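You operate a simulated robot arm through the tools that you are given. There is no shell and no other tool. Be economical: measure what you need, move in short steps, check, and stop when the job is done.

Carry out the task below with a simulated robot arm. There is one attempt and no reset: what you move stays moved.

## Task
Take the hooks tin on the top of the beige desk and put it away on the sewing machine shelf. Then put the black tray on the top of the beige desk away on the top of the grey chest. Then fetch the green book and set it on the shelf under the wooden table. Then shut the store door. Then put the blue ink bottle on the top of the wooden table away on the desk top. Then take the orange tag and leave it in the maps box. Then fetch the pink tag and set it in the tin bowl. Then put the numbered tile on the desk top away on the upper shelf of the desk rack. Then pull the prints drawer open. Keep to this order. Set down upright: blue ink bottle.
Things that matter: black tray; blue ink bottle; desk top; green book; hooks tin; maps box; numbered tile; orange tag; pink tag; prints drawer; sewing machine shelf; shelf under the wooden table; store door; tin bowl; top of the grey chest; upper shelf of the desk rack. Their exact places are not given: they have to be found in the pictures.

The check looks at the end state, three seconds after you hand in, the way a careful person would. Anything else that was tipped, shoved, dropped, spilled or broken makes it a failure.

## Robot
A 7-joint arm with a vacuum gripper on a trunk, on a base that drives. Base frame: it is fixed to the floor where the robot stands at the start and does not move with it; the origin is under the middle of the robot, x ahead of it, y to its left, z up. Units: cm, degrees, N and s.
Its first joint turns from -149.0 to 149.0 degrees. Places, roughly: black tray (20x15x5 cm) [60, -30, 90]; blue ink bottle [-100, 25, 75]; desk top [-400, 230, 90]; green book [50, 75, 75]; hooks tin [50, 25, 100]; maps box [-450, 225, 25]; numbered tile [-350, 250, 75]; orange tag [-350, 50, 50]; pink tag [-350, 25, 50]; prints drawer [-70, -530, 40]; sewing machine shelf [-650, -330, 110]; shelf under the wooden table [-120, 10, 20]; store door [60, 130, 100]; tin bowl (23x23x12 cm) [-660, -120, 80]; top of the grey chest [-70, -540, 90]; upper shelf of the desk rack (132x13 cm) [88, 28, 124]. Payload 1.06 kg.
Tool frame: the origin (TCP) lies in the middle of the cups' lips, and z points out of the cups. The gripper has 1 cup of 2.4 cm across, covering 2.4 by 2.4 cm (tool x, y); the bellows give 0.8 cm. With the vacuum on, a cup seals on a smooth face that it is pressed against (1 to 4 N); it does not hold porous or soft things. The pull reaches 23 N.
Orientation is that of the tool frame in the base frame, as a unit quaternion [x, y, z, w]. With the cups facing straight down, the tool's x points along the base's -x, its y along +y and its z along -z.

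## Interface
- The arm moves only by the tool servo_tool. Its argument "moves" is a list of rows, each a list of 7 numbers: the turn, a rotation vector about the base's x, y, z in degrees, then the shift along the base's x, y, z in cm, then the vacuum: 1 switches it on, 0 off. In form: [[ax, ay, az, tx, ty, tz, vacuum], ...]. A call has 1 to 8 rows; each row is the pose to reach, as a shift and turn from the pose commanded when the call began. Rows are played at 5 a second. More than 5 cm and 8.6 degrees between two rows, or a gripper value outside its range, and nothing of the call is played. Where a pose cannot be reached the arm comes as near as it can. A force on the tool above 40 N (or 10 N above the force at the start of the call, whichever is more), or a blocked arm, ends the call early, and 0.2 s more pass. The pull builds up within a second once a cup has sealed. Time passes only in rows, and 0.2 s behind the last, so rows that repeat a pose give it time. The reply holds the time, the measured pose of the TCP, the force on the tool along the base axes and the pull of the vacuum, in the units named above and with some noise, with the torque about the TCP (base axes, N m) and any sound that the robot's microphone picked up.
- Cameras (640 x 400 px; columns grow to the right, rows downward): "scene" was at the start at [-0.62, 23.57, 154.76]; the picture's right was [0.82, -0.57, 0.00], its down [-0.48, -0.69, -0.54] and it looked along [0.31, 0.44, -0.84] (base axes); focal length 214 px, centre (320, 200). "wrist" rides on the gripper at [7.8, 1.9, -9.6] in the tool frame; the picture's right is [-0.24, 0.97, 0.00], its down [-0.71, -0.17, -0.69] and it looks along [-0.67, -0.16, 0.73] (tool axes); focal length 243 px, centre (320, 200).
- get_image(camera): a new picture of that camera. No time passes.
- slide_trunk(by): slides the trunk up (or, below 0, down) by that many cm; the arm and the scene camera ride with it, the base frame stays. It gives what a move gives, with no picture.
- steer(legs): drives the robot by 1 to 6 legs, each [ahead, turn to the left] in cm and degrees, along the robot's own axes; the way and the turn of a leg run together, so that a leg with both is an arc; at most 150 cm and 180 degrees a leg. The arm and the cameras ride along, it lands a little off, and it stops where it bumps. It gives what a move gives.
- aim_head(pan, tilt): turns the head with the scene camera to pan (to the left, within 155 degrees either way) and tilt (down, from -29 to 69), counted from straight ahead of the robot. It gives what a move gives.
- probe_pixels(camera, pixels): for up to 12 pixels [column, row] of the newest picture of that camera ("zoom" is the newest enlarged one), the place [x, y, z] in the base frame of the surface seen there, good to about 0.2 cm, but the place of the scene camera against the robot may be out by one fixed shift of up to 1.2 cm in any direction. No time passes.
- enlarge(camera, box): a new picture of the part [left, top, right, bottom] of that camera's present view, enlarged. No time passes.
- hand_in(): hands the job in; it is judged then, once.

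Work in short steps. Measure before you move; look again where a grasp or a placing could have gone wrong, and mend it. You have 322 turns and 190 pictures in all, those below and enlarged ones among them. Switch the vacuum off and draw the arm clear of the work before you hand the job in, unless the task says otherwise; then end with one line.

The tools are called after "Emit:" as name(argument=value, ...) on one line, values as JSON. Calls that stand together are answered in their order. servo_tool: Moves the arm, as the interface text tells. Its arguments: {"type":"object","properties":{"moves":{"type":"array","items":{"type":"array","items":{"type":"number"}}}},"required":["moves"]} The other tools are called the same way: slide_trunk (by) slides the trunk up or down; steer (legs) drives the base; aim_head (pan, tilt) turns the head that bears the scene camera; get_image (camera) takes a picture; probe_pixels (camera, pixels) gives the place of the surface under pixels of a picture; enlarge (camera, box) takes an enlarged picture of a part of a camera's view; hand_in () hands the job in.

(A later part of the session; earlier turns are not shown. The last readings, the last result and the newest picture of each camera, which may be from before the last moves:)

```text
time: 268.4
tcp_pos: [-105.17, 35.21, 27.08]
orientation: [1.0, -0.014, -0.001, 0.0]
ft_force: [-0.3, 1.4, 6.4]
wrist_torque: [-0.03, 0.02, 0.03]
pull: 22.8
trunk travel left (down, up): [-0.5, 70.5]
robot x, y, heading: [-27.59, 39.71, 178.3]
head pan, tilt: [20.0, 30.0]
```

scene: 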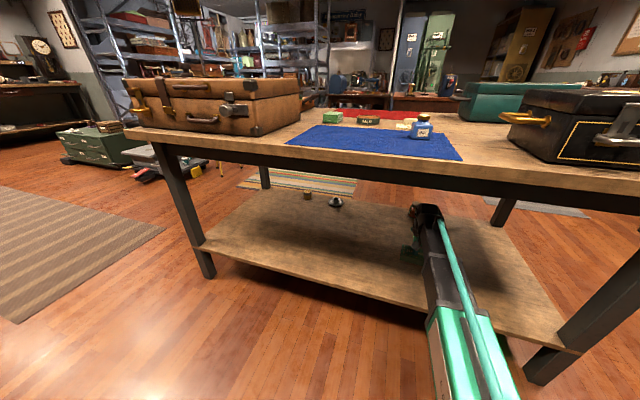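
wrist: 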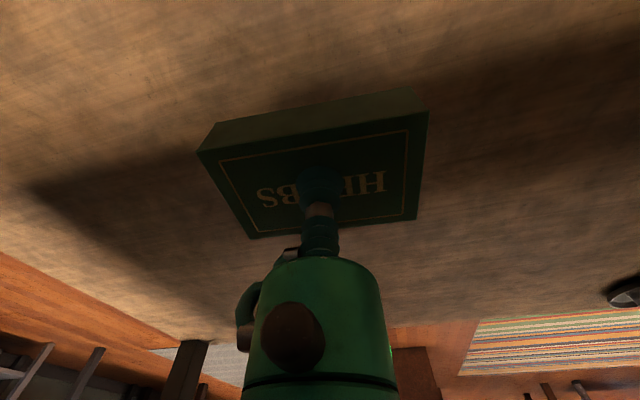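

Contact. Release, rise, retract.

Emit:
servo_tool(moves=[[0, 0, 0, 0, 0, 0.2, 0], [0, 0, 0, 0, 0, 0.2, 0], [0, 0, 0, 0, 0, 0.2, 0], [0, 0, 0, 0, 0, 3, 0], [0, 0, 0, 0, 0, 7.5, 0]])

Emit:
get_image(camera="wrist")

Emit:
servo_tool(moves=[[0, 0, 0, 4, 0, 0, 0], [0, 0, 0, 8, 0, 0, 0], [0, 0, 0, 12, 0, 0, 0], [0, 0, 0, 16, 0, 0, 0], [0, 0, 0, 20, 0, 0, 0], [0, 0, 0, 23, 0, 0, 0]])

```text
time: 269.6
tcp_pos: [-105.09, 35.27, 34.29]
orientation: [1.0, -0.014, 0.0, 0.0]
ft_force: [0.0, 0.4, -0.9]
wrist_torque: [-0.01, -0.02, -0.03]
pull: 0.1
trunk travel left (down, up): [-0.5, 70.5]
robot x, y, heading: [-27.66, 39.6, 178.5]
head pan, tilt: [20.0, 30.0]
```

```text
126 pictures are left
```

wrist: 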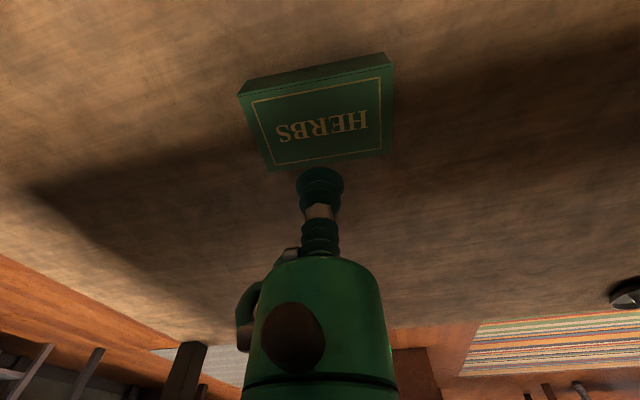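

```text
time: 271.0
tcp_pos: [-81.98, 35.52, 34.42]
orientation: [1.0, -0.014, 0.0, 0.0]
ft_force: [-0.7, 0.5, 0.4]
wrist_torque: [-0.01, 0.01, 0.03]
pull: 0.1
trunk travel left (down, up): [-0.5, 70.5]
robot x, y, heading: [-27.71, 39.19, 178.4]
head pan, tilt: [20.0, 30.0]
```

Book is on the shelf. Turn left to face down the aisle, raise the trunk, continue to face the desk/door.

Emit:
steer(legs=[[0, 91.5]])

Emit:
slide_trunk(by=40)

Emit:
slide_trunk(by=24)

Emit:
steer(legs=[[0, 90]])

Emit:
aim_head(pan=60, tilt=25)

Emit:
get_image(camera="scene")

```text
time: 275.3
tcp_pos: [-21.3, -15.08, 34.44]
orientation: [0.7, 0.714, 0.0, 0.0]
ft_force: [0.0, 1.7, -0.3]
wrist_torque: [0.01, -0.03, -0.01]
pull: 0.0
trunk travel left (down, up): [-0.5, 70.5]
robot x, y, heading: [-27.36, 39.15, -89.0]
head pan, tilt: [20.0, 30.0]
```

```text
time: 279.2
tcp_pos: [-21.16, -15.08, 74.34]
orientation: [0.701, 0.713, 0.0, 0.001]
ft_force: [-0.1, -0.9, 0.2]
wrist_torque: [0.06, -0.02, 0.01]
pull: 0.1
trunk travel left (down, up): [-40.5, 30.5]
robot x, y, heading: [-27.54, 39.1, -89.3]
head pan, tilt: [20.0, 30.0]
```

```text
time: 281.7
tcp_pos: [-21.06, -15.13, 98.36]
orientation: [0.701, 0.713, 0.0, 0.001]
ft_force: [-0.6, 0.5, -0.6]
wrist_torque: [0.0, 0.0, 0.02]
pull: 0.1
trunk travel left (down, up): [-64.5, 6.5]
robot x, y, heading: [-27.04, 39.5, -89.0]
head pan, tilt: [20.0, 30.0]
```

```text
time: 285.9
tcp_pos: [26.79, 46.06, 98.43]
orientation: [-0.013, 1.0, 0.0, 0.0]
ft_force: [-0.4, 0.4, -0.3]
wrist_torque: [0.0, 0.0, 0.01]
pull: 0.1
trunk travel left (down, up): [-64.5, 6.5]
robot x, y, heading: [-27.67, 39.39, 1.6]
head pan, tilt: [20.0, 30.0]
```

```text
time: 287.0
tcp_pos: [26.69, 46.02, 98.29]
orientation: [-0.013, 1.0, 0.0, 0.0]
ft_force: [0.1, 0.6, 0.3]
wrist_torque: [0.02, -0.01, -0.02]
pull: 0.0
trunk travel left (down, up): [-64.5, 6.5]
robot x, y, heading: [-27.44, 38.77, 2.0]
head pan, tilt: [60.0, 25.0]
```

```text
125 pictures are left
```

scene: 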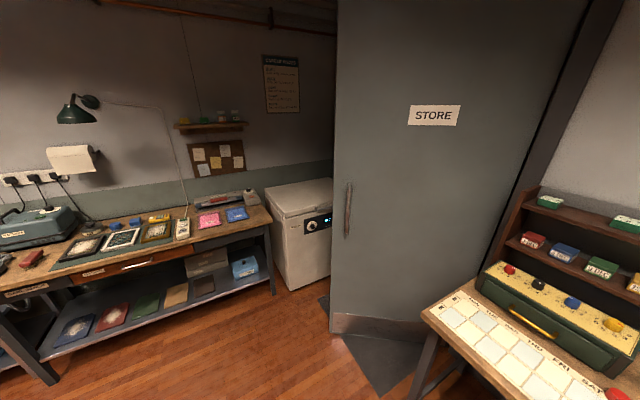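

Emit:
probe_pixels(camera="scene", pixels=[[340, 100], [345, 300], [440, 300], [480, 100], [540, 60], [350, 190], [420, 315], [375, 395], [425, 345], [320, 300], [505, 150], [300, 210]])

```text
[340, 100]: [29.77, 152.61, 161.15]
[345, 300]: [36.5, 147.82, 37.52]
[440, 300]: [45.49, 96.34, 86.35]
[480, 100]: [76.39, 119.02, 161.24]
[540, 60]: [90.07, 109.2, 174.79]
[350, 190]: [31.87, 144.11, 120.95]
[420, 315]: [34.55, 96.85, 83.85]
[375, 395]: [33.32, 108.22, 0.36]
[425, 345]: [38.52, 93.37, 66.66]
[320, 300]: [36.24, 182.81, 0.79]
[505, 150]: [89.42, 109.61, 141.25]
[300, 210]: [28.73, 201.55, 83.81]
```

The door's free edge is at about (30,152), hinge near (95,105); pushing it away toward +x,+y shuts it. I'll swing the tool to the robot's right, then drive up so the tool lands in front of the door.

Emit:
servo_tool(moves=[[0, 0, 0, 0, -4.3, 0, 0], [0, 0, 0, -0.2, -8.7, 0, 0], [0, 0, 0, -0.4, -13, 0, 0], [0, 0, 0, -0.7, -17.5, 0, 0], [0, 0, 0, -1.1, -22, 0, 0], [0, 0, 0, -1.6, -26, 0, 0], [0, 0, 0, -4, -30, 0, 0], [0, 0, 0, -6.5, -34, 0, 0]])

Emit:
servo_tool(moves=[[0, 0, 0, -2.7, -4, 0, 0], [0, 0, 0, -5.5, -8, 0, 0], [0, 0, 0, -8.1, -12, 0, 0], [0, 0, 0, -11.6, -15, 0, 0], [0, 0, 0, -15.1, -18, 0, 0], [0, 0, 0, -18.6, -20.8, 0, 0], [0, 0, 0, -22.1, -23, 0, 0]])

Emit:
steer(legs=[[0, 71]])

Emit:
aim_head(pan=-30, tilt=35)

Emit:
get_image(camera="scene")

```text
time: 288.8
tcp_pos: [20.1, 11.86, 98.07]
orientation: [-0.014, 1.0, 0.0, 0.0]
ft_force: [0.7, -0.4, 0.5]
wrist_torque: [-0.01, 0.02, 0.03]
pull: 0.1
trunk travel left (down, up): [-64.5, 6.5]
robot x, y, heading: [-27.75, 39.03, 1.7]
head pan, tilt: [60.0, 25.0]
```

```text
time: 290.4
tcp_pos: [-1.9, -10.7, 98.37]
orientation: [-0.014, 1.0, 0.0, -0.001]
ft_force: [0.8, -0.9, 0.2]
wrist_torque: [-0.01, -0.02, -0.01]
pull: 0.1
trunk travel left (down, up): [-64.5, 6.5]
robot x, y, heading: [-27.28, 39.31, 1.7]
head pan, tilt: [60.0, 25.0]
```

```text
time: 293.9
tcp_pos: [28.27, 47.73, 98.39]
orientation: [-0.596, 0.803, 0.0, 0.0]
ft_force: [0.2, 0.7, -0.7]
wrist_torque: [0.01, -0.01, 0.01]
pull: 0.1
trunk travel left (down, up): [-64.5, 6.5]
robot x, y, heading: [-27.82, 39.01, 73.1]
head pan, tilt: [60.0, 25.0]
```

```text
time: 295.5
tcp_pos: [28.13, 47.76, 98.41]
orientation: [-0.595, 0.803, 0.0, 0.0]
ft_force: [0.6, 0.4, 0.4]
wrist_torque: [-0.03, 0.01, 0.0]
pull: 0.0
trunk travel left (down, up): [-64.5, 6.5]
robot x, y, heading: [-27.42, 39.02, 73.1]
head pan, tilt: [-30.0, 35.0]
```

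```text
124 pictures are left
```

scene: 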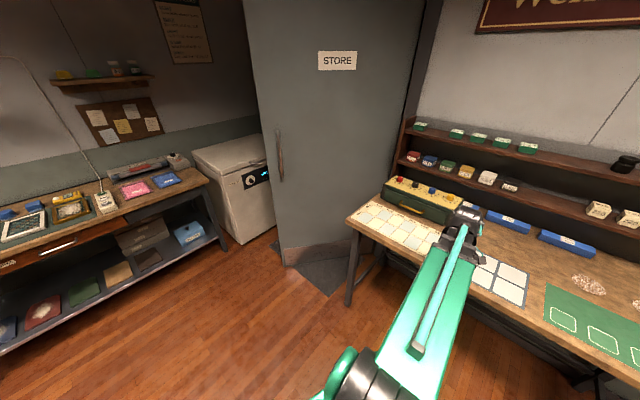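

Drive 78 cm ahead, tool ends ~12 cm short of the door face.

Emit:
steer(legs=[[78, 0]])

Emit:
get_image(camera="scene")

Emit:
get_image(camera="wrist")

```text
time: 299.7
tcp_pos: [50.62, 122.02, 98.37]
orientation: [-0.596, 0.803, 0.0, 0.0]
ft_force: [0.3, -0.1, 0.2]
wrist_torque: [0.04, -0.02, -0.01]
pull: 0.2
trunk travel left (down, up): [-64.5, 6.5]
robot x, y, heading: [-5.18, 113.34, 73.3]
head pan, tilt: [-30.0, 35.0]
```

```text
123 pictures are left
```

scene: 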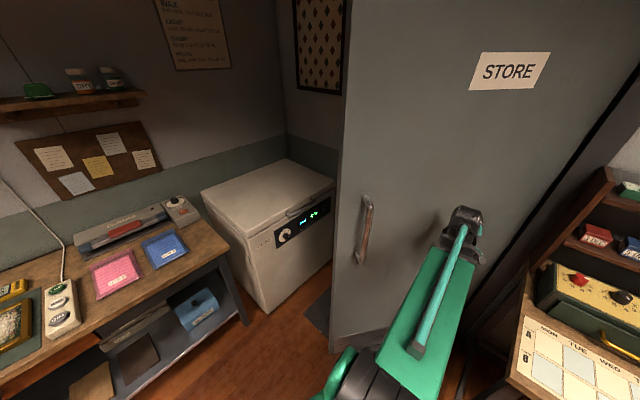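

```text
122 pictures are left
```

wrist: 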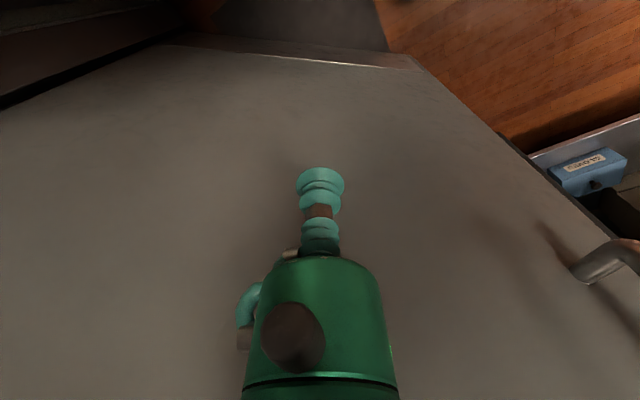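

Push gently along the arc: first segment.

Emit:
servo_tool(moves=[[0, 0, 0, 0.9, 2.4, 0, 0], [0, 0, 0, 1.8, 4.8, 0, 0], [0, 0, 0, 2.7, 7.2, 0, 0], [0, 0, 0, 4.1, 9.1, 0, 0], [0, 0, 0, 5.5, 11, 0, 0], [0, 0, 0, 6.9, 12.8, 0, 0], [0, 0, 0, 8.3, 14.7, 0, 0], [0, 0, 0, 9.7, 16.6, 0, 0]])

Emit:
get_image(camera="scene")

```text
time: 301.5
tcp_pos: [60.36, 138.71, 98.52]
orientation: [-0.596, 0.803, 0.0, -0.001]
ft_force: [-0.7, 0.9, 0.1]
wrist_torque: [-0.01, 0.01, 0.0]
pull: 0.0
trunk travel left (down, up): [-64.5, 6.5]
robot x, y, heading: [-4.61, 113.02, 73.4]
head pan, tilt: [-30.0, 35.0]
```

```text
121 pictures are left
```

scene: 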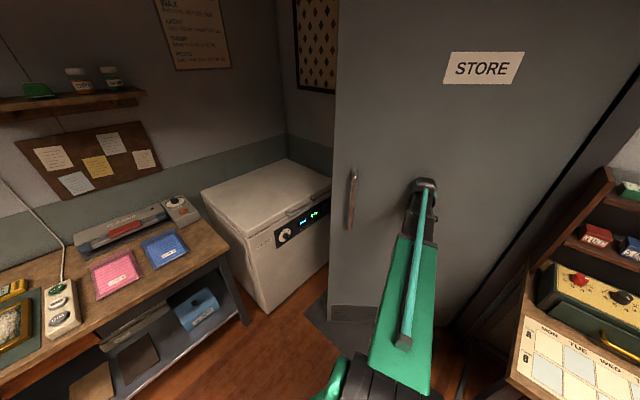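

The door moves easily. Continue along the arc.

Emit:
servo_tool(moves=[[0, 0, 0, 2.5, 2, 0, 0], [0, 0, 0, 5, 4, 0, 0], [0, 0, 0, 7.5, 5.9, 0, 0], [0, 0, 0, 9.9, 7.8, 0, 0], [0, 0, 0, 12.8, 9, 0, 0], [0, 0, 0, 15.7, 10.3, 0, 0], [0, 0, 0, 18.6, 11.6, 0, 0], [0, 0, 0, 21.5, 12.8, 0, 0]])

Emit:
get_image(camera="scene")

```text
time: 303.3
tcp_pos: [81.95, 151.37, 98.27]
orientation: [-0.596, 0.803, -0.001, 0.0]
ft_force: [-0.5, 0.3, 0.1]
wrist_torque: [-0.01, -0.01, -0.03]
pull: 0.0
trunk travel left (down, up): [-64.5, 6.5]
robot x, y, heading: [-4.77, 113.46, 73.3]
head pan, tilt: [-30.0, 35.0]
```

```text
120 pictures are left
```

scene: 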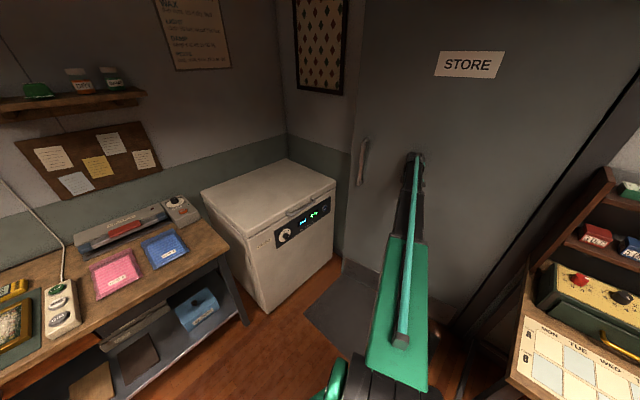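

Nearly shut. Probe the door face to measure the remaining angle.

Emit:
probe_pixels(camera="scene", pixels=[[370, 120], [550, 120], [560, 40], [375, 60], [360, 30], [347, 60], [350, 270], [355, 40]])

```text
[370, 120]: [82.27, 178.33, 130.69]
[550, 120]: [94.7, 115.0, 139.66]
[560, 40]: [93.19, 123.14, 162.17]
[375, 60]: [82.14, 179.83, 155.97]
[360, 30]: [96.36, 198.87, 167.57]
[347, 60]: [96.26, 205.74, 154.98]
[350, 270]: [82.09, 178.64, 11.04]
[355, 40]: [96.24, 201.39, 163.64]
```

Door is ~11° from shut. I need more reach: retract 15 cm, turn right 20°, advance 14.

Emit:
servo_tool(moves=[[0, 0, 0, -4, -1.5, 0, 0], [0, 0, 0, -8, -3.2, 0, 0], [0, 0, 0, -12, -4.8, 0, 0], [0, 0, 0, -16, -6.5, 0, 0]])

Emit:
steer(legs=[[0, -15], [15, 0]])

```text
time: 304.3
tcp_pos: [65.9, 144.57, 98.48]
orientation: [-0.596, 0.803, 0.0, 0.001]
ft_force: [0.1, -0.3, -0.1]
wrist_torque: [0.0, 0.02, -0.04]
pull: 0.0
trunk travel left (down, up): [-64.5, 6.5]
robot x, y, heading: [-5.05, 113.41, 73.0]
head pan, tilt: [-30.0, 35.0]
```

```text
time: 306.6
tcp_pos: [79.75, 138.17, 98.42]
orientation: [-0.486, 0.874, 0.0, 0.0]
ft_force: [0.2, 0.7, -0.3]
wrist_torque: [0.02, 0.0, 0.03]
pull: 0.0
trunk travel left (down, up): [-64.5, 6.5]
robot x, y, heading: [3.29, 126.18, 58.3]
head pan, tilt: [-30.0, 35.0]
```

Emit:
servo_tool(moves=[[0, 0, 0, -1, 4.5, 0, 0], [0, 0, 0, -2, 9, 0, 0], [0, 0, 0, -3, 13.5, 0, 0], [0, 0, 0, -3, 18, 0, 0], [0, 0, 0, -1, 21, 0, 0], [0, 0, 0, 2, 22, 0, 0], [0, 0, 0, 5, 22, 0, 0], [0, 0, 0, 8, 22, 0, 0]])

Emit:
servo_tool(moves=[[0, 0, 0, 1.5, 0, 0, 0], [0, 0, 0, 3, 0, 0, 0], [0, 0, 0, 4.5, 0, 0, 0], [0, 0, 0, 6, 0, 0, 0]])

Emit:
get_image(camera="scene")

```text
time: 308.4
tcp_pos: [87.67, 160.24, 98.58]
orientation: [-0.486, 0.874, 0.0, 0.0]
ft_force: [0.2, -0.7, -1.3]
wrist_torque: [0.01, -0.02, 0.01]
pull: 0.1
trunk travel left (down, up): [-64.5, 6.5]
robot x, y, heading: [3.24, 125.99, 58.1]
head pan, tilt: [-30.0, 35.0]
```

```text
time: 309.4
tcp_pos: [93.1, 160.24, 98.38]
orientation: [-0.487, 0.873, 0.0, 0.0]
ft_force: [-0.1, 0.3, 0.7]
wrist_torque: [0.01, -0.02, 0.02]
pull: 0.1
trunk travel left (down, up): [-64.5, 6.5]
robot x, y, heading: [2.91, 126.41, 58.5]
head pan, tilt: [-30.0, 35.0]
```

```text
119 pictures are left
```

scene: 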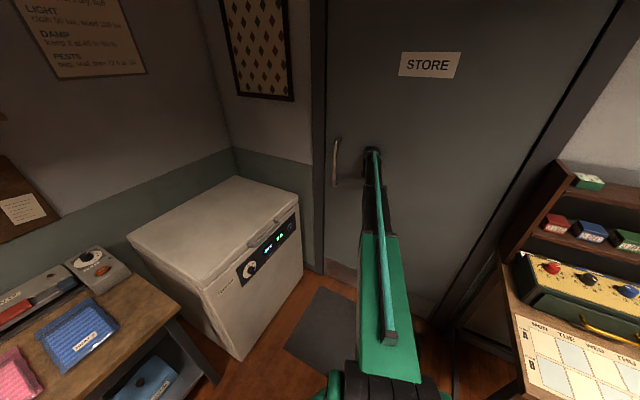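

Emit:
probe_pixels(camera="scene", pixels=[[330, 60], [350, 60], [480, 60], [530, 120], [335, 250], [318, 80], [310, 120], [565, 60]])

Emit:
enlarge(camera="scene", box=[280, 40, 400, 300])

```text
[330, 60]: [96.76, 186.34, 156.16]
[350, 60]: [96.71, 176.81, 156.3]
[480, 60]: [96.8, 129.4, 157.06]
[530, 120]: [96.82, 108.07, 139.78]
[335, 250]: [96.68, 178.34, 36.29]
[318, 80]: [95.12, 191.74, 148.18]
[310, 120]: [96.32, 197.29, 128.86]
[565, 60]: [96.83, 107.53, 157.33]
```

```text
1.54 times, centred on (340, 170) of scene
```

zoom: 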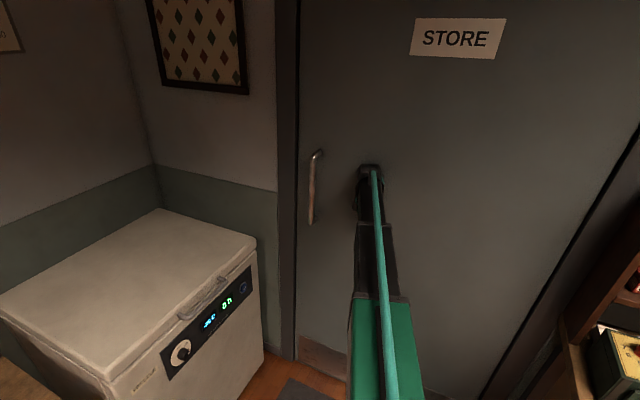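

The door face is flush (x≈96.8 throughout). Retract and confirm it stays shut.

Emit:
servo_tool(moves=[[0, 0, 0, -4, -1, 0, 0], [0, 0, 0, -8.5, -2, 0, 0], [0, 0, 0, -13, -4, 0, 0], [0, 0, 0, -17.5, -6, 0, 0], [0, 0, 0, -22, -8, 0, 0], [0, 0, 0, -26.5, -10, 0, 0], [0, 0, 0, -31, -12, 0, 0]])

Emit:
get_image(camera="scene")

Emit:
probe_pixels(camera="scene", pixels=[[330, 60], [480, 60], [335, 250]])

```text
time: 311.0
tcp_pos: [62.27, 147.95, 98.48]
orientation: [-0.486, 0.874, -0.001, 0.001]
ft_force: [-0.7, -0.3, -0.7]
wrist_torque: [0.0, 0.0, 0.01]
pull: 0.0
trunk travel left (down, up): [-64.5, 6.5]
robot x, y, heading: [3.02, 126.08, 58.2]
head pan, tilt: [-30.0, 35.0]
```

```text
117 pictures are left
```

scene: 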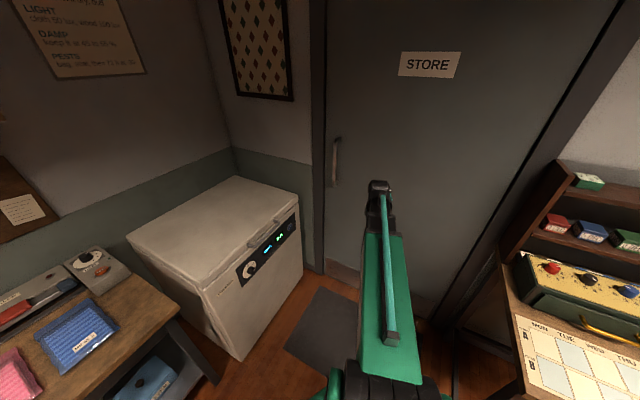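

```text
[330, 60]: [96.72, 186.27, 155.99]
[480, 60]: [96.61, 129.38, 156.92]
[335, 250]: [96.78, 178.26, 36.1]
```

Door stays shut. Next the blue ink bottle: reverse to about (-30,60) and turn to face the wooden table, tool raised.

Emit:
servo_tool(moves=[[0, 0, 0, 0, 0, 4.5, 0], [0, 0, 0, 0, 0, 9, 0], [0, 0, 0, 0, 0, 13.5, 0], [0, 0, 0, 0, 0, 18, 0], [0, 0, 0, 0, 0, 22, 0]])

Emit:
steer(legs=[[0, 6], [-78, 0], [0, 90]])

Emit:
aim_head(pan=15, tilt=40)

Emit:
get_image(camera="scene")

```text
time: 312.2
tcp_pos: [62.56, 148.29, 120.33]
orientation: [-0.487, 0.874, 0.0, 0.001]
ft_force: [0.2, 0.7, -0.2]
wrist_torque: [0.01, -0.02, 0.01]
pull: 0.1
trunk travel left (down, up): [-64.5, 6.5]
robot x, y, heading: [2.69, 126.36, 57.9]
head pan, tilt: [-30.0, 35.0]
```

```text
time: 320.7
tcp_pos: [-58.58, 114.01, 120.4]
orientation: [0.974, -0.226, 0.0, 0.0]
ft_force: [-0.9, 0.6, -0.2]
wrist_torque: [0.02, -0.02, -0.03]
pull: 0.0
trunk travel left (down, up): [-64.5, 6.5]
robot x, y, heading: [-30.72, 56.76, 153.9]
head pan, tilt: [-30.0, 35.0]
```

```text
time: 321.8
tcp_pos: [-58.55, 114.02, 120.31]
orientation: [0.974, -0.225, -0.001, 0.001]
ft_force: [0.0, 0.1, -0.7]
wrist_torque: [0.0, 0.01, -0.01]
pull: 0.0
trunk travel left (down, up): [-64.5, 6.5]
robot x, y, heading: [-30.69, 57.04, 154.0]
head pan, tilt: [15.0, 40.0]
```

```text
116 pictures are left
```

scene: 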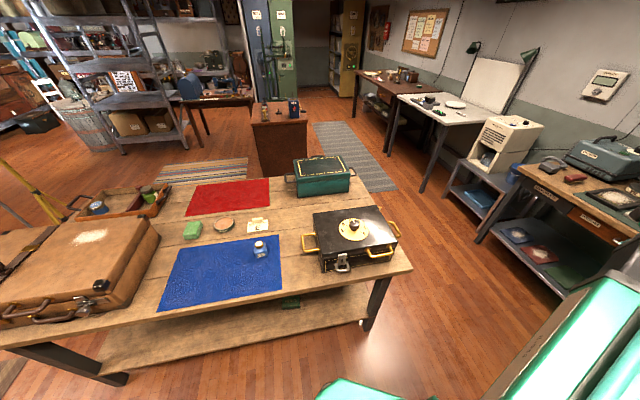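

Emit:
enlarge(camera="scene", box=[225, 220, 305, 270])

Emit:
probe_pixels(camera="scene", pixels=[[259, 242], [260, 250], [261, 256], [352, 222], [355, 230], [395, 240], [408, 272], [375, 212], [320, 245], [355, 163]])

```text
8.00 times, centred on (265, 245) of scene
```

zoom: 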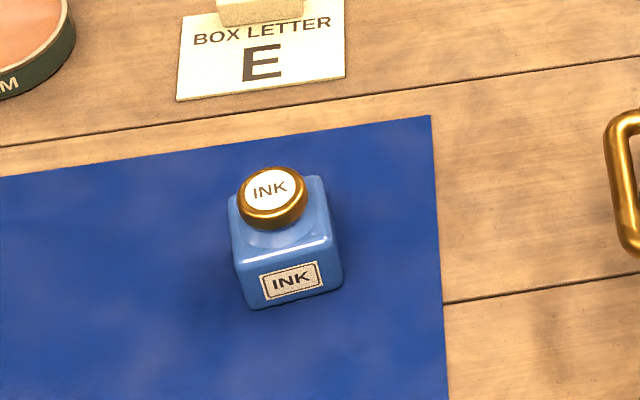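

```text
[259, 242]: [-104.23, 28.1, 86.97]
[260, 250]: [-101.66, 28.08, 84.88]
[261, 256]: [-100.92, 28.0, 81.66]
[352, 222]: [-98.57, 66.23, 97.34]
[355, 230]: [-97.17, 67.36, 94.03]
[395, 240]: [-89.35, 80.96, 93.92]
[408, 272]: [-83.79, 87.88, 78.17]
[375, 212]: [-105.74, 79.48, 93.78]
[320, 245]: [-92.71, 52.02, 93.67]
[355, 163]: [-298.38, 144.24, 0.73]
```

Cap top ≈ (-103.8,28,87). Turn the base left 50° so the tool swings toward it (z 120 clears the cash box at 97).

Emit:
steer(legs=[[0, 50]])

Emit:
servo_tool(moves=[[0, 0, 0, -1, -4.5, 0, 0], [0, 0, 0, -2, -9, 0, 0], [0, 0, 0, -3.5, -13.5, 0, 0], [0, 0, 0, -5, -18, 0, 0], [0, 0, 0, -6, -22.5, 0, 0], [0, 0, 0, -7, -27, -1, 0], [0, 0, 0, -8, -31.5, -3, 0], [0, 0, 0, -9, -36, -5, 0]])

Emit:
get_image(camera="wrist")

```text
time: 324.4
tcp_pos: [-92.34, 72.24, 120.36]
orientation: [0.978, 0.208, 0.0, 0.0]
ft_force: [-0.5, -0.4, -0.9]
wrist_torque: [0.0, 0.03, -0.02]
pull: 0.0
trunk travel left (down, up): [-64.5, 6.5]
robot x, y, heading: [-30.44, 56.87, -156.0]
head pan, tilt: [15.0, 40.0]
```

```text
refused: row 7 steps farther than a row can; nothing moved
```

```text
114 pictures are left
```

wrist: 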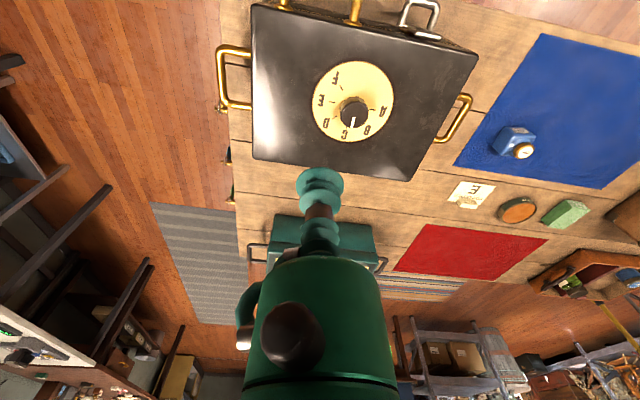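

Emit:
probe_pixels(camera="wrist", pixels=[[522, 151], [520, 154]])

Emit:
servo_tool(moves=[[0, 0, 0, -1, -4.5, 0, 0], [0, 0, 0, -2, -9, 0, 0], [0, 0, 0, -3.5, -13.5, 0, 0], [0, 0, 0, -5, -18, 0, 0], [0, 0, 0, -6, -22.5, 0, 0], [0, 0, 0, -7, -27, -1, 0], [0, 0, 0, -8, -31, -3, 0], [0, 0, 0, -9, -35, -5, 0]])

Emit:
get_image(camera="wrist")

```text
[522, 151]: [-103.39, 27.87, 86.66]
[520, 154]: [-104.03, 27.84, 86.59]
```

```text
time: 326.2
tcp_pos: [-101.34, 37.17, 115.4]
orientation: [0.978, 0.208, 0.0, -0.001]
ft_force: [-0.1, 0.5, 0.5]
wrist_torque: [0.01, -0.02, -0.02]
pull: 0.1
trunk travel left (down, up): [-64.5, 6.5]
robot x, y, heading: [-30.79, 56.99, -156.1]
head pan, tilt: [15.0, 40.0]
```

```text
113 pictures are left
```

wrist: 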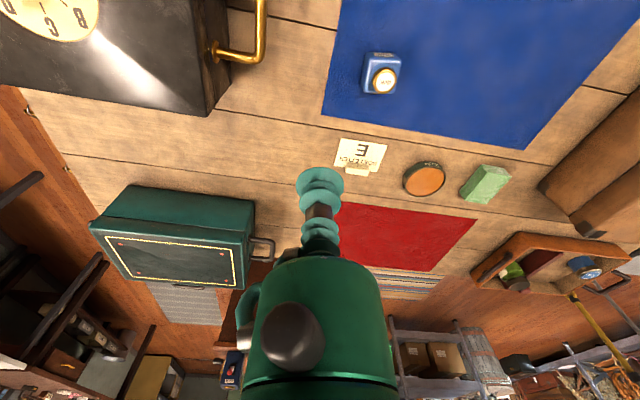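

Move above the cap and down to z≈93.

Emit:
servo_tool(moves=[[0, 0, 0, -0.7, -3.1, -3, 0], [0, 0, 0, -1.5, -6.2, -6, 0], [0, 0, 0, -2.2, -9.2, -9, 0], [0, 0, 0, -2.2, -9.2, -13, 0], [0, 0, 0, -2.2, -9.2, -17, 0], [0, 0, 0, -2.2, -9.2, -21, 0]])

Emit:
enlarge(camera="wrist", box=[220, 60, 420, 230])

```text
time: 327.6
tcp_pos: [-103.54, 27.77, 94.21]
orientation: [0.978, 0.208, 0.001, 0.0]
ft_force: [0.4, -0.1, -0.2]
wrist_torque: [0.02, 0.01, 0.02]
pull: 0.1
trunk travel left (down, up): [-64.5, 6.5]
robot x, y, heading: [-30.46, 57.05, -156.3]
head pan, tilt: [15.0, 40.0]
```

```text
2.35 times, centred on (320, 145) of wrist
```

zoom: 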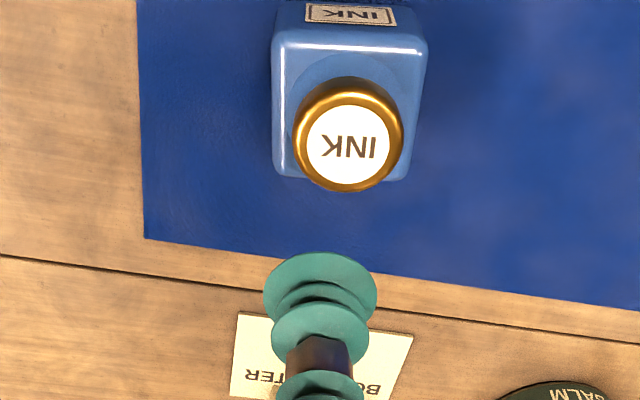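

Emit:
probe_pixels(camera="zoom", pixels=[[349, 148], [303, 148], [395, 148], [349, 104], [349, 180], [349, 92]])

```text
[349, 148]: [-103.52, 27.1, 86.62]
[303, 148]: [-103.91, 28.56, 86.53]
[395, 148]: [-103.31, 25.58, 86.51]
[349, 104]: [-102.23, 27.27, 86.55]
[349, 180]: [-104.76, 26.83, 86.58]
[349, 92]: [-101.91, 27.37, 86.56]
```

Cap centre (-103.45,27.1,86.6), ~3 cm wide. Correct and press.

Emit:
servo_tool(moves=[[0, 0, 0, 0.1, -0.7, -3, 0], [0, 0, 0, 0.1, -0.7, -5.5, 1], [0, 0, 0, 0.1, -0.7, -7, 1], [0, 0, 0, 0.1, -0.7, -7.6, 1], [0, 0, 0, 0.1, -0.7, -7.8, 1], [0, 0, 0, 0.1, -0.7, -7.8, 1], [0, 0, 0, 0.1, -0.7, -7.8, 1]])

```text
time: 329.2
tcp_pos: [-103.31, 27.37, 86.66]
orientation: [0.978, 0.207, 0.0, 0.0]
ft_force: [1.4, 1.2, 5.3]
wrist_torque: [0.01, 0.02, -0.03]
pull: 22.9
trunk travel left (down, up): [-64.5, 6.5]
robot x, y, heading: [-30.49, 56.82, -156.1]
head pan, tilt: [15.0, 40.0]
```

Bottle sealed. Lift, retract, and turn toward the corridor north of the table.

Emit:
servo_tool(moves=[[0, 0, 0, 0, 0, 2, 1], [0, 0, 0, 0, 0, 6, 1], [0, 0, 0, 0, 0, 10, 1], [0, 0, 0, 0, 0, 14.5, 1], [0, 0, 0, 0, 0, 19, 1], [0, 0, 0, 0, 0, 23.5, 1], [0, 0, 0, 0, 0, 28, 1], [0, 0, 0, 0, 0, 32, 1]])

Emit:
servo_tool(moves=[[0, 0, 0, 4, 1.7, 0, 1], [0, 0, 0, 8, 3.4, 0, 1], [0, 0, 0, 12, 5, 0, 1], [0, 0, 0, 16, 6.7, 0, 1]])

Emit:
steer(legs=[[0, -94], [78, 0], [0, 70]])

Emit:
aim_head(pan=0, tilt=30)

Emit:
get_image(camera="scene")

```text
time: 331.0
tcp_pos: [-103.33, 27.38, 118.39]
orientation: [0.978, 0.209, 0.001, 0.0]
ft_force: [0.2, 0.8, -1.7]
wrist_torque: [-0.01, 0.03, -0.03]
pull: 22.7
trunk travel left (down, up): [-64.5, 6.5]
robot x, y, heading: [-30.48, 56.98, -156.1]
head pan, tilt: [15.0, 40.0]
```

```text
time: 332.0
tcp_pos: [-87.16, 34.02, 118.35]
orientation: [0.978, 0.208, 0.0, 0.0]
ft_force: [0.1, -0.9, -0.3]
wrist_torque: [-0.01, -0.02, 0.03]
pull: 23.1
trunk travel left (down, up): [-64.5, 6.5]
robot x, y, heading: [-30.45, 56.79, -155.9]
head pan, tilt: [15.0, 40.0]
```

```text
time: 343.1
tcp_pos: [-120.41, 128.75, 118.33]
orientation: [1.0, 0.015, 0.0, 0.0]
ft_force: [1.1, 0.3, -1.6]
wrist_torque: [0.02, -0.02, -0.05]
pull: 22.7
trunk travel left (down, up): [-64.5, 6.5]
robot x, y, heading: [-59.4, 128.38, -178.5]
head pan, tilt: [15.0, 40.0]
```

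```text
time: 343.9
tcp_pos: [-120.54, 128.86, 118.26]
orientation: [1.0, 0.015, -0.001, 0.0]
ft_force: [-0.4, 0.5, -1.3]
wrist_torque: [-0.02, -0.04, -0.01]
pull: 23.6
trunk travel left (down, up): [-64.5, 6.5]
robot x, y, heading: [-59.37, 128.29, -178.4]
head pan, tilt: [0.0, 30.0]
```

```text
111 pictures are left
```

scene: 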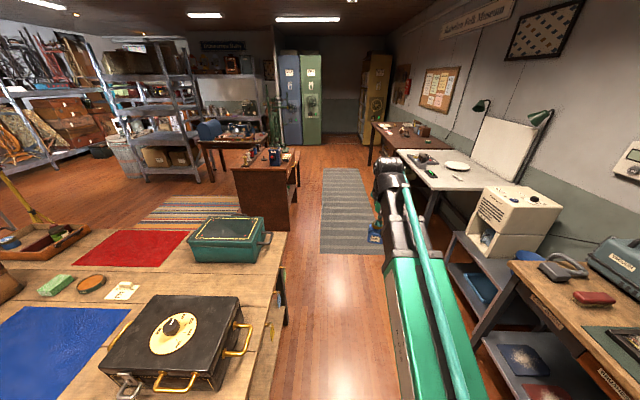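

Emit:
probe_pixels(camera="scene", pixels=[[430, 180], [455, 165], [405, 150], [440, 185], [400, 135], [430, 130], [505, 325], [450, 250], [300, 170], [420, 155], [385, 155], [490, 185]])

Emit:
enlarge(camera="scene", box=[360, 90, 520, 210])

```text
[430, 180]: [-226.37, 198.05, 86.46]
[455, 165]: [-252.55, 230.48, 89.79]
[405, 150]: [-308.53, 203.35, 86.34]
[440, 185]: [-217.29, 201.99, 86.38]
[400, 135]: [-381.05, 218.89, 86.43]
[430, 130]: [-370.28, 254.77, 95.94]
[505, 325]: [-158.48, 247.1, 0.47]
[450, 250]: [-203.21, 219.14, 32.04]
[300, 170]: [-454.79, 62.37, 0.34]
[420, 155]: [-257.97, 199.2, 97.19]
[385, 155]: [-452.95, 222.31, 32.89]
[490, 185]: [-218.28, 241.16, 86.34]
```

```text
3.33 times, centred on (440, 150) of scene
```

zoom: 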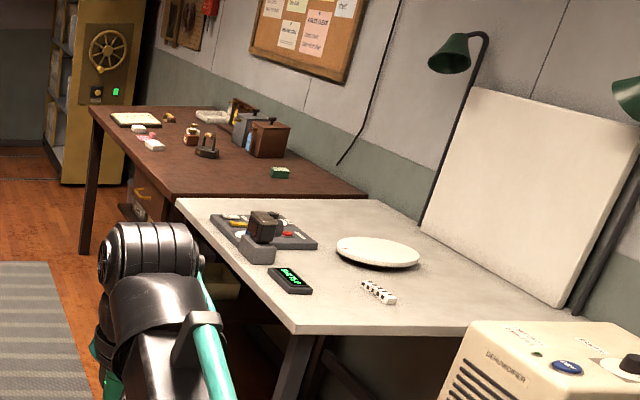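

The brown desk (top z≈86, x −320..−460) is the "desk top", with the green numbered tile on it. Drive along the corridor and face it.

Emit:
steer(legs=[[150, -1.5], [150, 0], [0, -90]])

Emit:
aim_head(pan=0, tilt=40)

Emit:
get_image(camera="scene")

```text
time: 362.3
tcp_pos: [-357.71, 191.45, 118.35]
orientation: [-0.696, 0.718, 0.0, 0.0]
ft_force: [0.7, 0.5, -0.6]
wrist_torque: [-0.01, -0.03, 0.03]
pull: 22.7
trunk travel left (down, up): [-64.5, 6.5]
robot x, y, heading: [-361.35, 129.85, 88.2]
head pan, tilt: [0.0, 30.0]
```

```text
time: 363.0
tcp_pos: [-357.69, 191.46, 118.29]
orientation: [-0.696, 0.718, 0.0, 0.0]
ft_force: [0.1, -0.1, -1.2]
wrist_torque: [0.0, 0.01, 0.01]
pull: 22.7
trunk travel left (down, up): [-64.5, 6.5]
robot x, y, heading: [-361.69, 130.26, 88.1]
head pan, tilt: [0.0, 40.0]
```

```text
109 pictures are left
```

scene: 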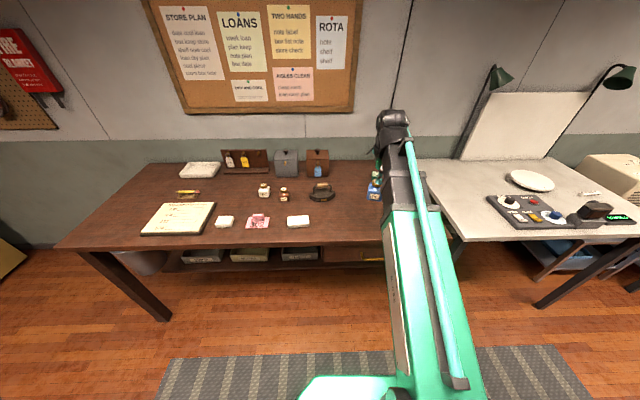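

Emit:
probe_pixels(camera="scene", pixels=[[350, 225], [350, 200], [375, 240], [375, 180], [60, 245], [320, 192], [298, 222], [362, 160], [345, 180], [300, 255], [250, 256], [205, 258]])

Emit:
enlarge(camera="scene", box=[140, 140, 400, 280])

```text
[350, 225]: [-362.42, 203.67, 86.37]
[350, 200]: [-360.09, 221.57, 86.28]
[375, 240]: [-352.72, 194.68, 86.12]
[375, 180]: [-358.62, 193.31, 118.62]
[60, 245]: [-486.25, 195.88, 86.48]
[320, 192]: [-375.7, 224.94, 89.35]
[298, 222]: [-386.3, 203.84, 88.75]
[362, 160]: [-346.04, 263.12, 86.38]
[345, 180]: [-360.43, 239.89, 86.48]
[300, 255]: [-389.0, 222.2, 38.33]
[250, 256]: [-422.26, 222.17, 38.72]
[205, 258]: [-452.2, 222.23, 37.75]
```

```text
2.46 times, centred on (270, 210) of scene
```

zoom: 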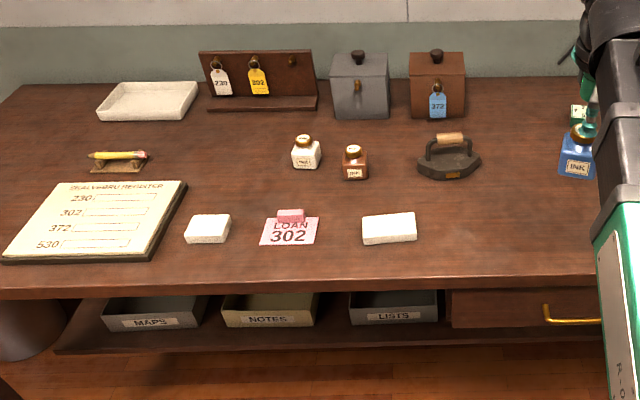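

The lower shelf holds MAPS, NOTES, LISTS boxes. I place the bottle at a free spot (-361,213).

Emit:
servo_tool(moves=[[0, 0, 0, -0.6, 4, -1, 1], [0, 0, 0, -1.2, 8, -3, 1], [0, 0, 0, -1.8, 12, -5, 1], [0, 0, 0, -2.4, 16, -7, 1], [0, 0, 0, -3, 19.5, -10, 1], [0, 0, 0, -3.3, 21.5, -13.5, 1], [0, 0, 0, -3.3, 21.5, -17.5, 1], [0, 0, 0, -3.3, 21.5, -21, 1]])

Emit:
get_image(camera="wrist")

```text
time: 364.8
tcp_pos: [-361.03, 212.94, 97.12]
orientation: [-0.696, 0.718, 0.0, 0.001]
ft_force: [0.1, 0.3, -0.5]
wrist_torque: [-0.02, -0.01, -0.01]
pull: 22.9
trunk travel left (down, up): [-64.5, 6.5]
robot x, y, heading: [-361.47, 130.84, 88.3]
head pan, tilt: [0.0, 40.0]
```

```text
107 pictures are left
```

wrist: 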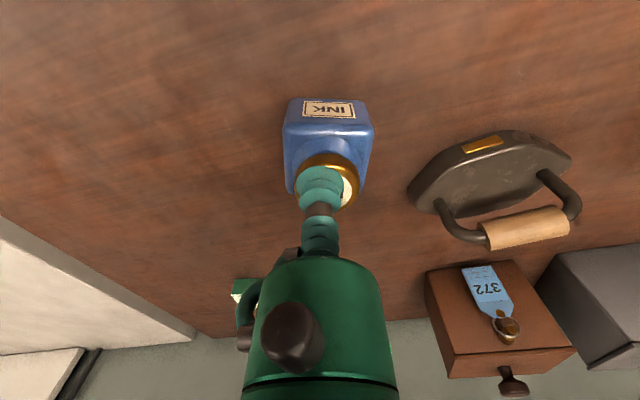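

Emit:
probe_pixels(camera="wrist", pixels=[[230, 130], [420, 100]])

Emit:
servo_tool(moves=[[0, 0, 0, 0, 0, -2, 1], [0, 0, 0, 0, 0, -3.5, 1], [0, 0, 0, 0, 0, -4.2, 1], [0, 0, 0, 0, 0, -4.5, 1], [0, 0, 0, 0, 0, -4.5, 1]])

```text
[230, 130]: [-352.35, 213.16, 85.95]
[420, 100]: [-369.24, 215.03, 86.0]
```

```text
time: 366.0
tcp_pos: [-360.94, 212.87, 92.77]
orientation: [-0.696, 0.718, -0.001, 0.0]
ft_force: [0.9, -0.8, -1.4]
wrist_torque: [-0.01, -0.01, -0.01]
pull: 22.7
trunk travel left (down, up): [-64.5, 6.5]
robot x, y, heading: [-361.55, 130.29, 88.4]
head pan, tilt: [0.0, 40.0]
```

No contact yet; lower in small steps.

Emit:
servo_tool(moves=[[0, 0, 0, 0, 0, -0.3, 1], [0, 0, 0, 0, 0, -0.5, 1], [0, 0, 0, 0, 0, -0.5, 1]])

```text
time: 366.8
tcp_pos: [-360.95, 212.89, 92.3]
orientation: [-0.696, 0.718, 0.001, 0.001]
ft_force: [1.5, 4.5, 15.9]
wrist_torque: [0.02, 0.02, -0.04]
pull: 23.1
trunk travel left (down, up): [-64.5, 6.5]
robot x, y, heading: [-361.49, 130.38, 88.2]
head pan, tilt: [0.0, 40.0]
```

Firm contact. Ease up slightly, release, rise.

Emit:
servo_tool(moves=[[0, 0, 0, 0, 0, 0.3, 1], [0, 0, 0, 0, 0, 0.3, 0], [0, 0, 0, 0, 0, 0.3, 0], [0, 0, 0, 0, 0, 0.3, 0], [0, 0, 0, 0, 0, 3, 0], [0, 0, 0, 0, 0, 7.5, 0], [0, 0, 0, 0, 0, 12, 0], [0, 0, 0, 0, 0, 16.5, 0]])

Emit:
get_image(camera="wrist")

```text
time: 368.6
tcp_pos: [-360.96, 212.57, 108.96]
orientation: [-0.696, 0.718, 0.0, 0.0]
ft_force: [-0.6, 0.0, -0.5]
wrist_torque: [0.02, 0.06, 0.0]
pull: 0.1
trunk travel left (down, up): [-64.5, 6.5]
robot x, y, heading: [-361.38, 130.6, 88.3]
head pan, tilt: [0.0, 40.0]
```

```text
106 pictures are left
```

wrist: 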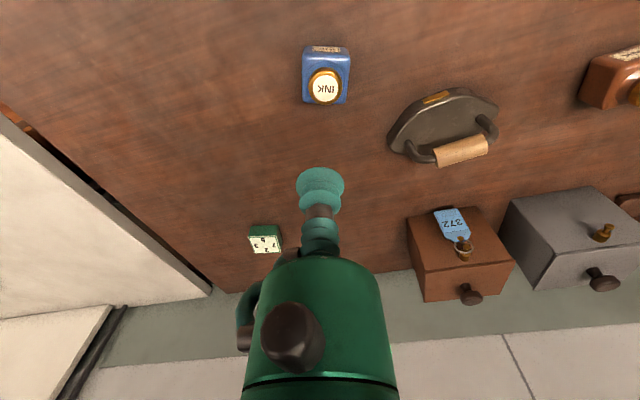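

Bottle stands upright. Retract and look for the tags behind me.

Emit:
servo_tool(moves=[[0, 0, 0, 0, -4.5, 0, 0], [0, 0, 0, 0, -9, 0, 0], [0, 0, 0, 0, -13.5, 0, 0], [0, 0, 0, 0, -18, 0, 0], [0, 0, 0, 0, -22, 0, 0]])

Emit:
aim_head(pan=150, tilt=40)

Emit:
get_image(camera="scene")

Emit:
aim_head(pan=-150, tilt=40)

Emit:
get_image(camera="scene")

```text
time: 369.8
tcp_pos: [-360.8, 190.77, 108.75]
orientation: [-0.696, 0.718, 0.0, 0.0]
ft_force: [-0.4, -0.8, -0.1]
wrist_torque: [0.01, 0.04, 0.03]
pull: 0.1
trunk travel left (down, up): [-64.5, 6.5]
robot x, y, heading: [-361.73, 130.2, 88.0]
head pan, tilt: [0.0, 40.0]
```

```text
time: 372.2
tcp_pos: [-360.98, 190.95, 108.8]
orientation: [-0.696, 0.718, 0.0, 0.0]
ft_force: [0.1, 0.3, -0.8]
wrist_torque: [-0.01, -0.03, 0.0]
pull: 0.1
trunk travel left (down, up): [-64.5, 6.5]
robot x, y, heading: [-361.88, 130.35, 88.1]
head pan, tilt: [150.0, 40.0]
```

```text
105 pictures are left
```

scene: 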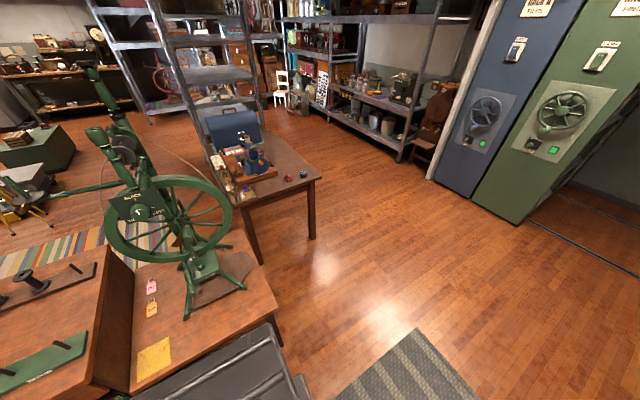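

```text
time: 376.3
tcp_pos: [-360.9, 190.83, 108.88]
orientation: [-0.696, 0.718, 0.0, 0.0]
ft_force: [0.8, 0.2, 0.2]
wrist_torque: [0.06, 0.02, 0.01]
pull: 0.0
trunk travel left (down, up): [-64.5, 6.5]
robot x, y, heading: [-361.92, 130.33, 88.2]
head pan, tilt: [-150.0, 40.0]
```

```text
104 pictures are left
```

scene: 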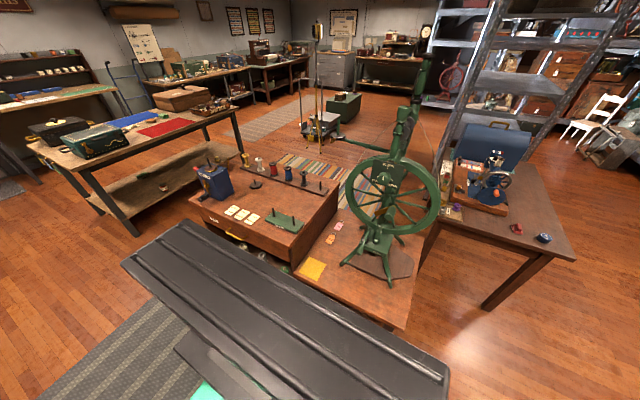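

Pink and orange tags lie on the low bench by the spinning wheel. Zoom and probe.

Emit:
probe_pixels(camera="scene", pixels=[[338, 226], [331, 238], [310, 268], [300, 285], [405, 325], [335, 215], [340, 255], [385, 250], [305, 230], [565, 260], [345, 268]])

Emit:
enlarge(camera="scene", box=[290, 200, 450, 300])

```text
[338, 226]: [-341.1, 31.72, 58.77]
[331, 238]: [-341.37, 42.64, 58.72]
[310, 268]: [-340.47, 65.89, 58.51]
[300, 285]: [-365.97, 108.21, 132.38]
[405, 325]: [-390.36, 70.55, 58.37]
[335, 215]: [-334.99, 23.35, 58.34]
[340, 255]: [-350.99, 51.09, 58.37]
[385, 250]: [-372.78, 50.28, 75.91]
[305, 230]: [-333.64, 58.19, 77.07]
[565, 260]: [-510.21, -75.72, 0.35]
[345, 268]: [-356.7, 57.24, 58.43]
```

```text
4.00 times, centred on (370, 250) of scene
```

zoom: 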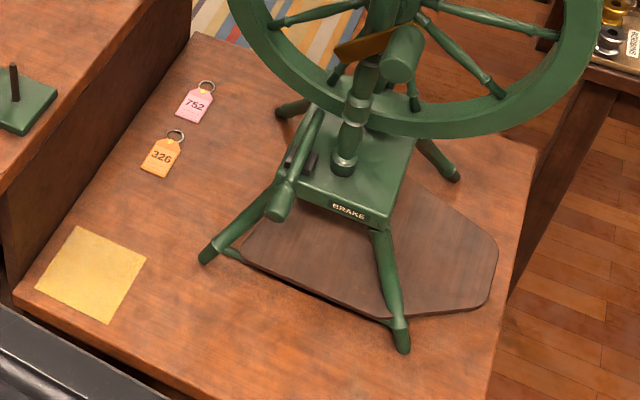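

Emit:
probe_pixels(camera="zoom", pixels=[[240, 20], [235, 5], [280, 210], [205, 258], [285, 110], [310, 120], [270, 75], [200, 80], [160, 158], [175, 135], [240, 255], [350, 60]])

Emit:
probe_pixels(camera="scene", pixels=[[347, 195], [350, 178], [368, 160], [378, 140], [390, 100], [388, 185], [360, 170], [420, 100], [330, 190], [300, 212]])

```text
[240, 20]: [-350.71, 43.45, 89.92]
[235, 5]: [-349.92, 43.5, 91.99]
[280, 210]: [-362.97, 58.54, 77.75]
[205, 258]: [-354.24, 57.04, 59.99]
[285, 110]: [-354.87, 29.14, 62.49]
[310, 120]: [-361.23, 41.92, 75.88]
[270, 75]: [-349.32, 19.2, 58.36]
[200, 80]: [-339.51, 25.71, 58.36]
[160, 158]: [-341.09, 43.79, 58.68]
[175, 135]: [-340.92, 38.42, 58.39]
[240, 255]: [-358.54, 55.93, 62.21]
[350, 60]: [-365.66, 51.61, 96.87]
```

```text
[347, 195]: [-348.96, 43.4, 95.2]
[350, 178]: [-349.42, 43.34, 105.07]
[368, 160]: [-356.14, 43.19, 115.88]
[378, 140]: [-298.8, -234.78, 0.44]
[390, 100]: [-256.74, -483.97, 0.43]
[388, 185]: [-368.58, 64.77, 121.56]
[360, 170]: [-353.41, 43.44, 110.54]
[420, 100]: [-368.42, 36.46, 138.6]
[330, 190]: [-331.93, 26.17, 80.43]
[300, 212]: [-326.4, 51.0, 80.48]
```

The wheel's rim is at x≈-349 in plane y≈43, so I approach from the north with x≈-341. Reposition: turn right, shift, face south with the tool at z 108.

Emit:
steer(legs=[[0, -118], [24, 0], [0, -60]])

Emit:
aim_head(pan=0, tilt=50)

Emit:
get_image(camera="scene")

Emit:
get_image(camera="wrist")

```text
time: 385.7
tcp_pos: [-342.77, 56.53, 108.93]
orientation: [0.721, 0.693, 0.0, 0.0]
ft_force: [-0.3, -0.4, 0.3]
wrist_torque: [0.02, -0.04, 0.02]
pull: 0.0
trunk travel left (down, up): [-64.5, 6.5]
robot x, y, heading: [-341.44, 117.15, -92.2]
head pan, tilt: [-150.0, 40.0]
```

```text
time: 388.1
tcp_pos: [-342.74, 56.66, 108.84]
orientation: [0.721, 0.693, 0.0, 0.001]
ft_force: [0.5, -0.2, -0.8]
wrist_torque: [-0.01, -0.03, -0.02]
pull: 0.0
trunk travel left (down, up): [-64.5, 6.5]
robot x, y, heading: [-341.64, 116.89, -92.2]
head pan, tilt: [0.0, 50.0]
```

```text
102 pictures are left
```

scene: 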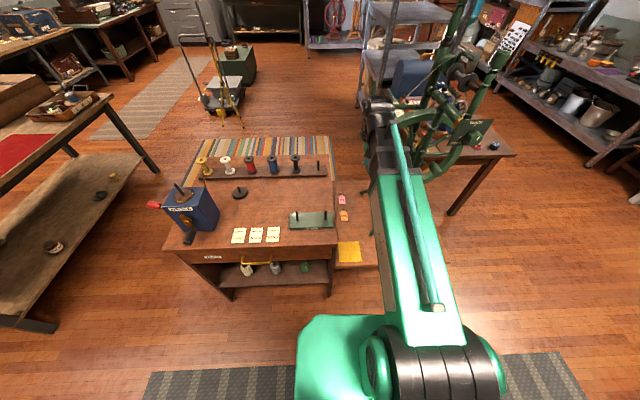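

```text
101 pictures are left
```

wrist: 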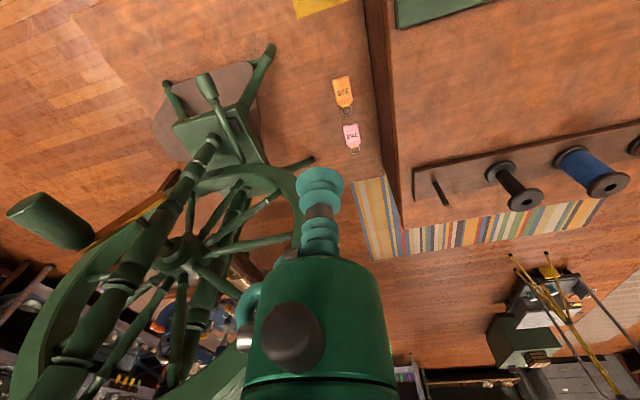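

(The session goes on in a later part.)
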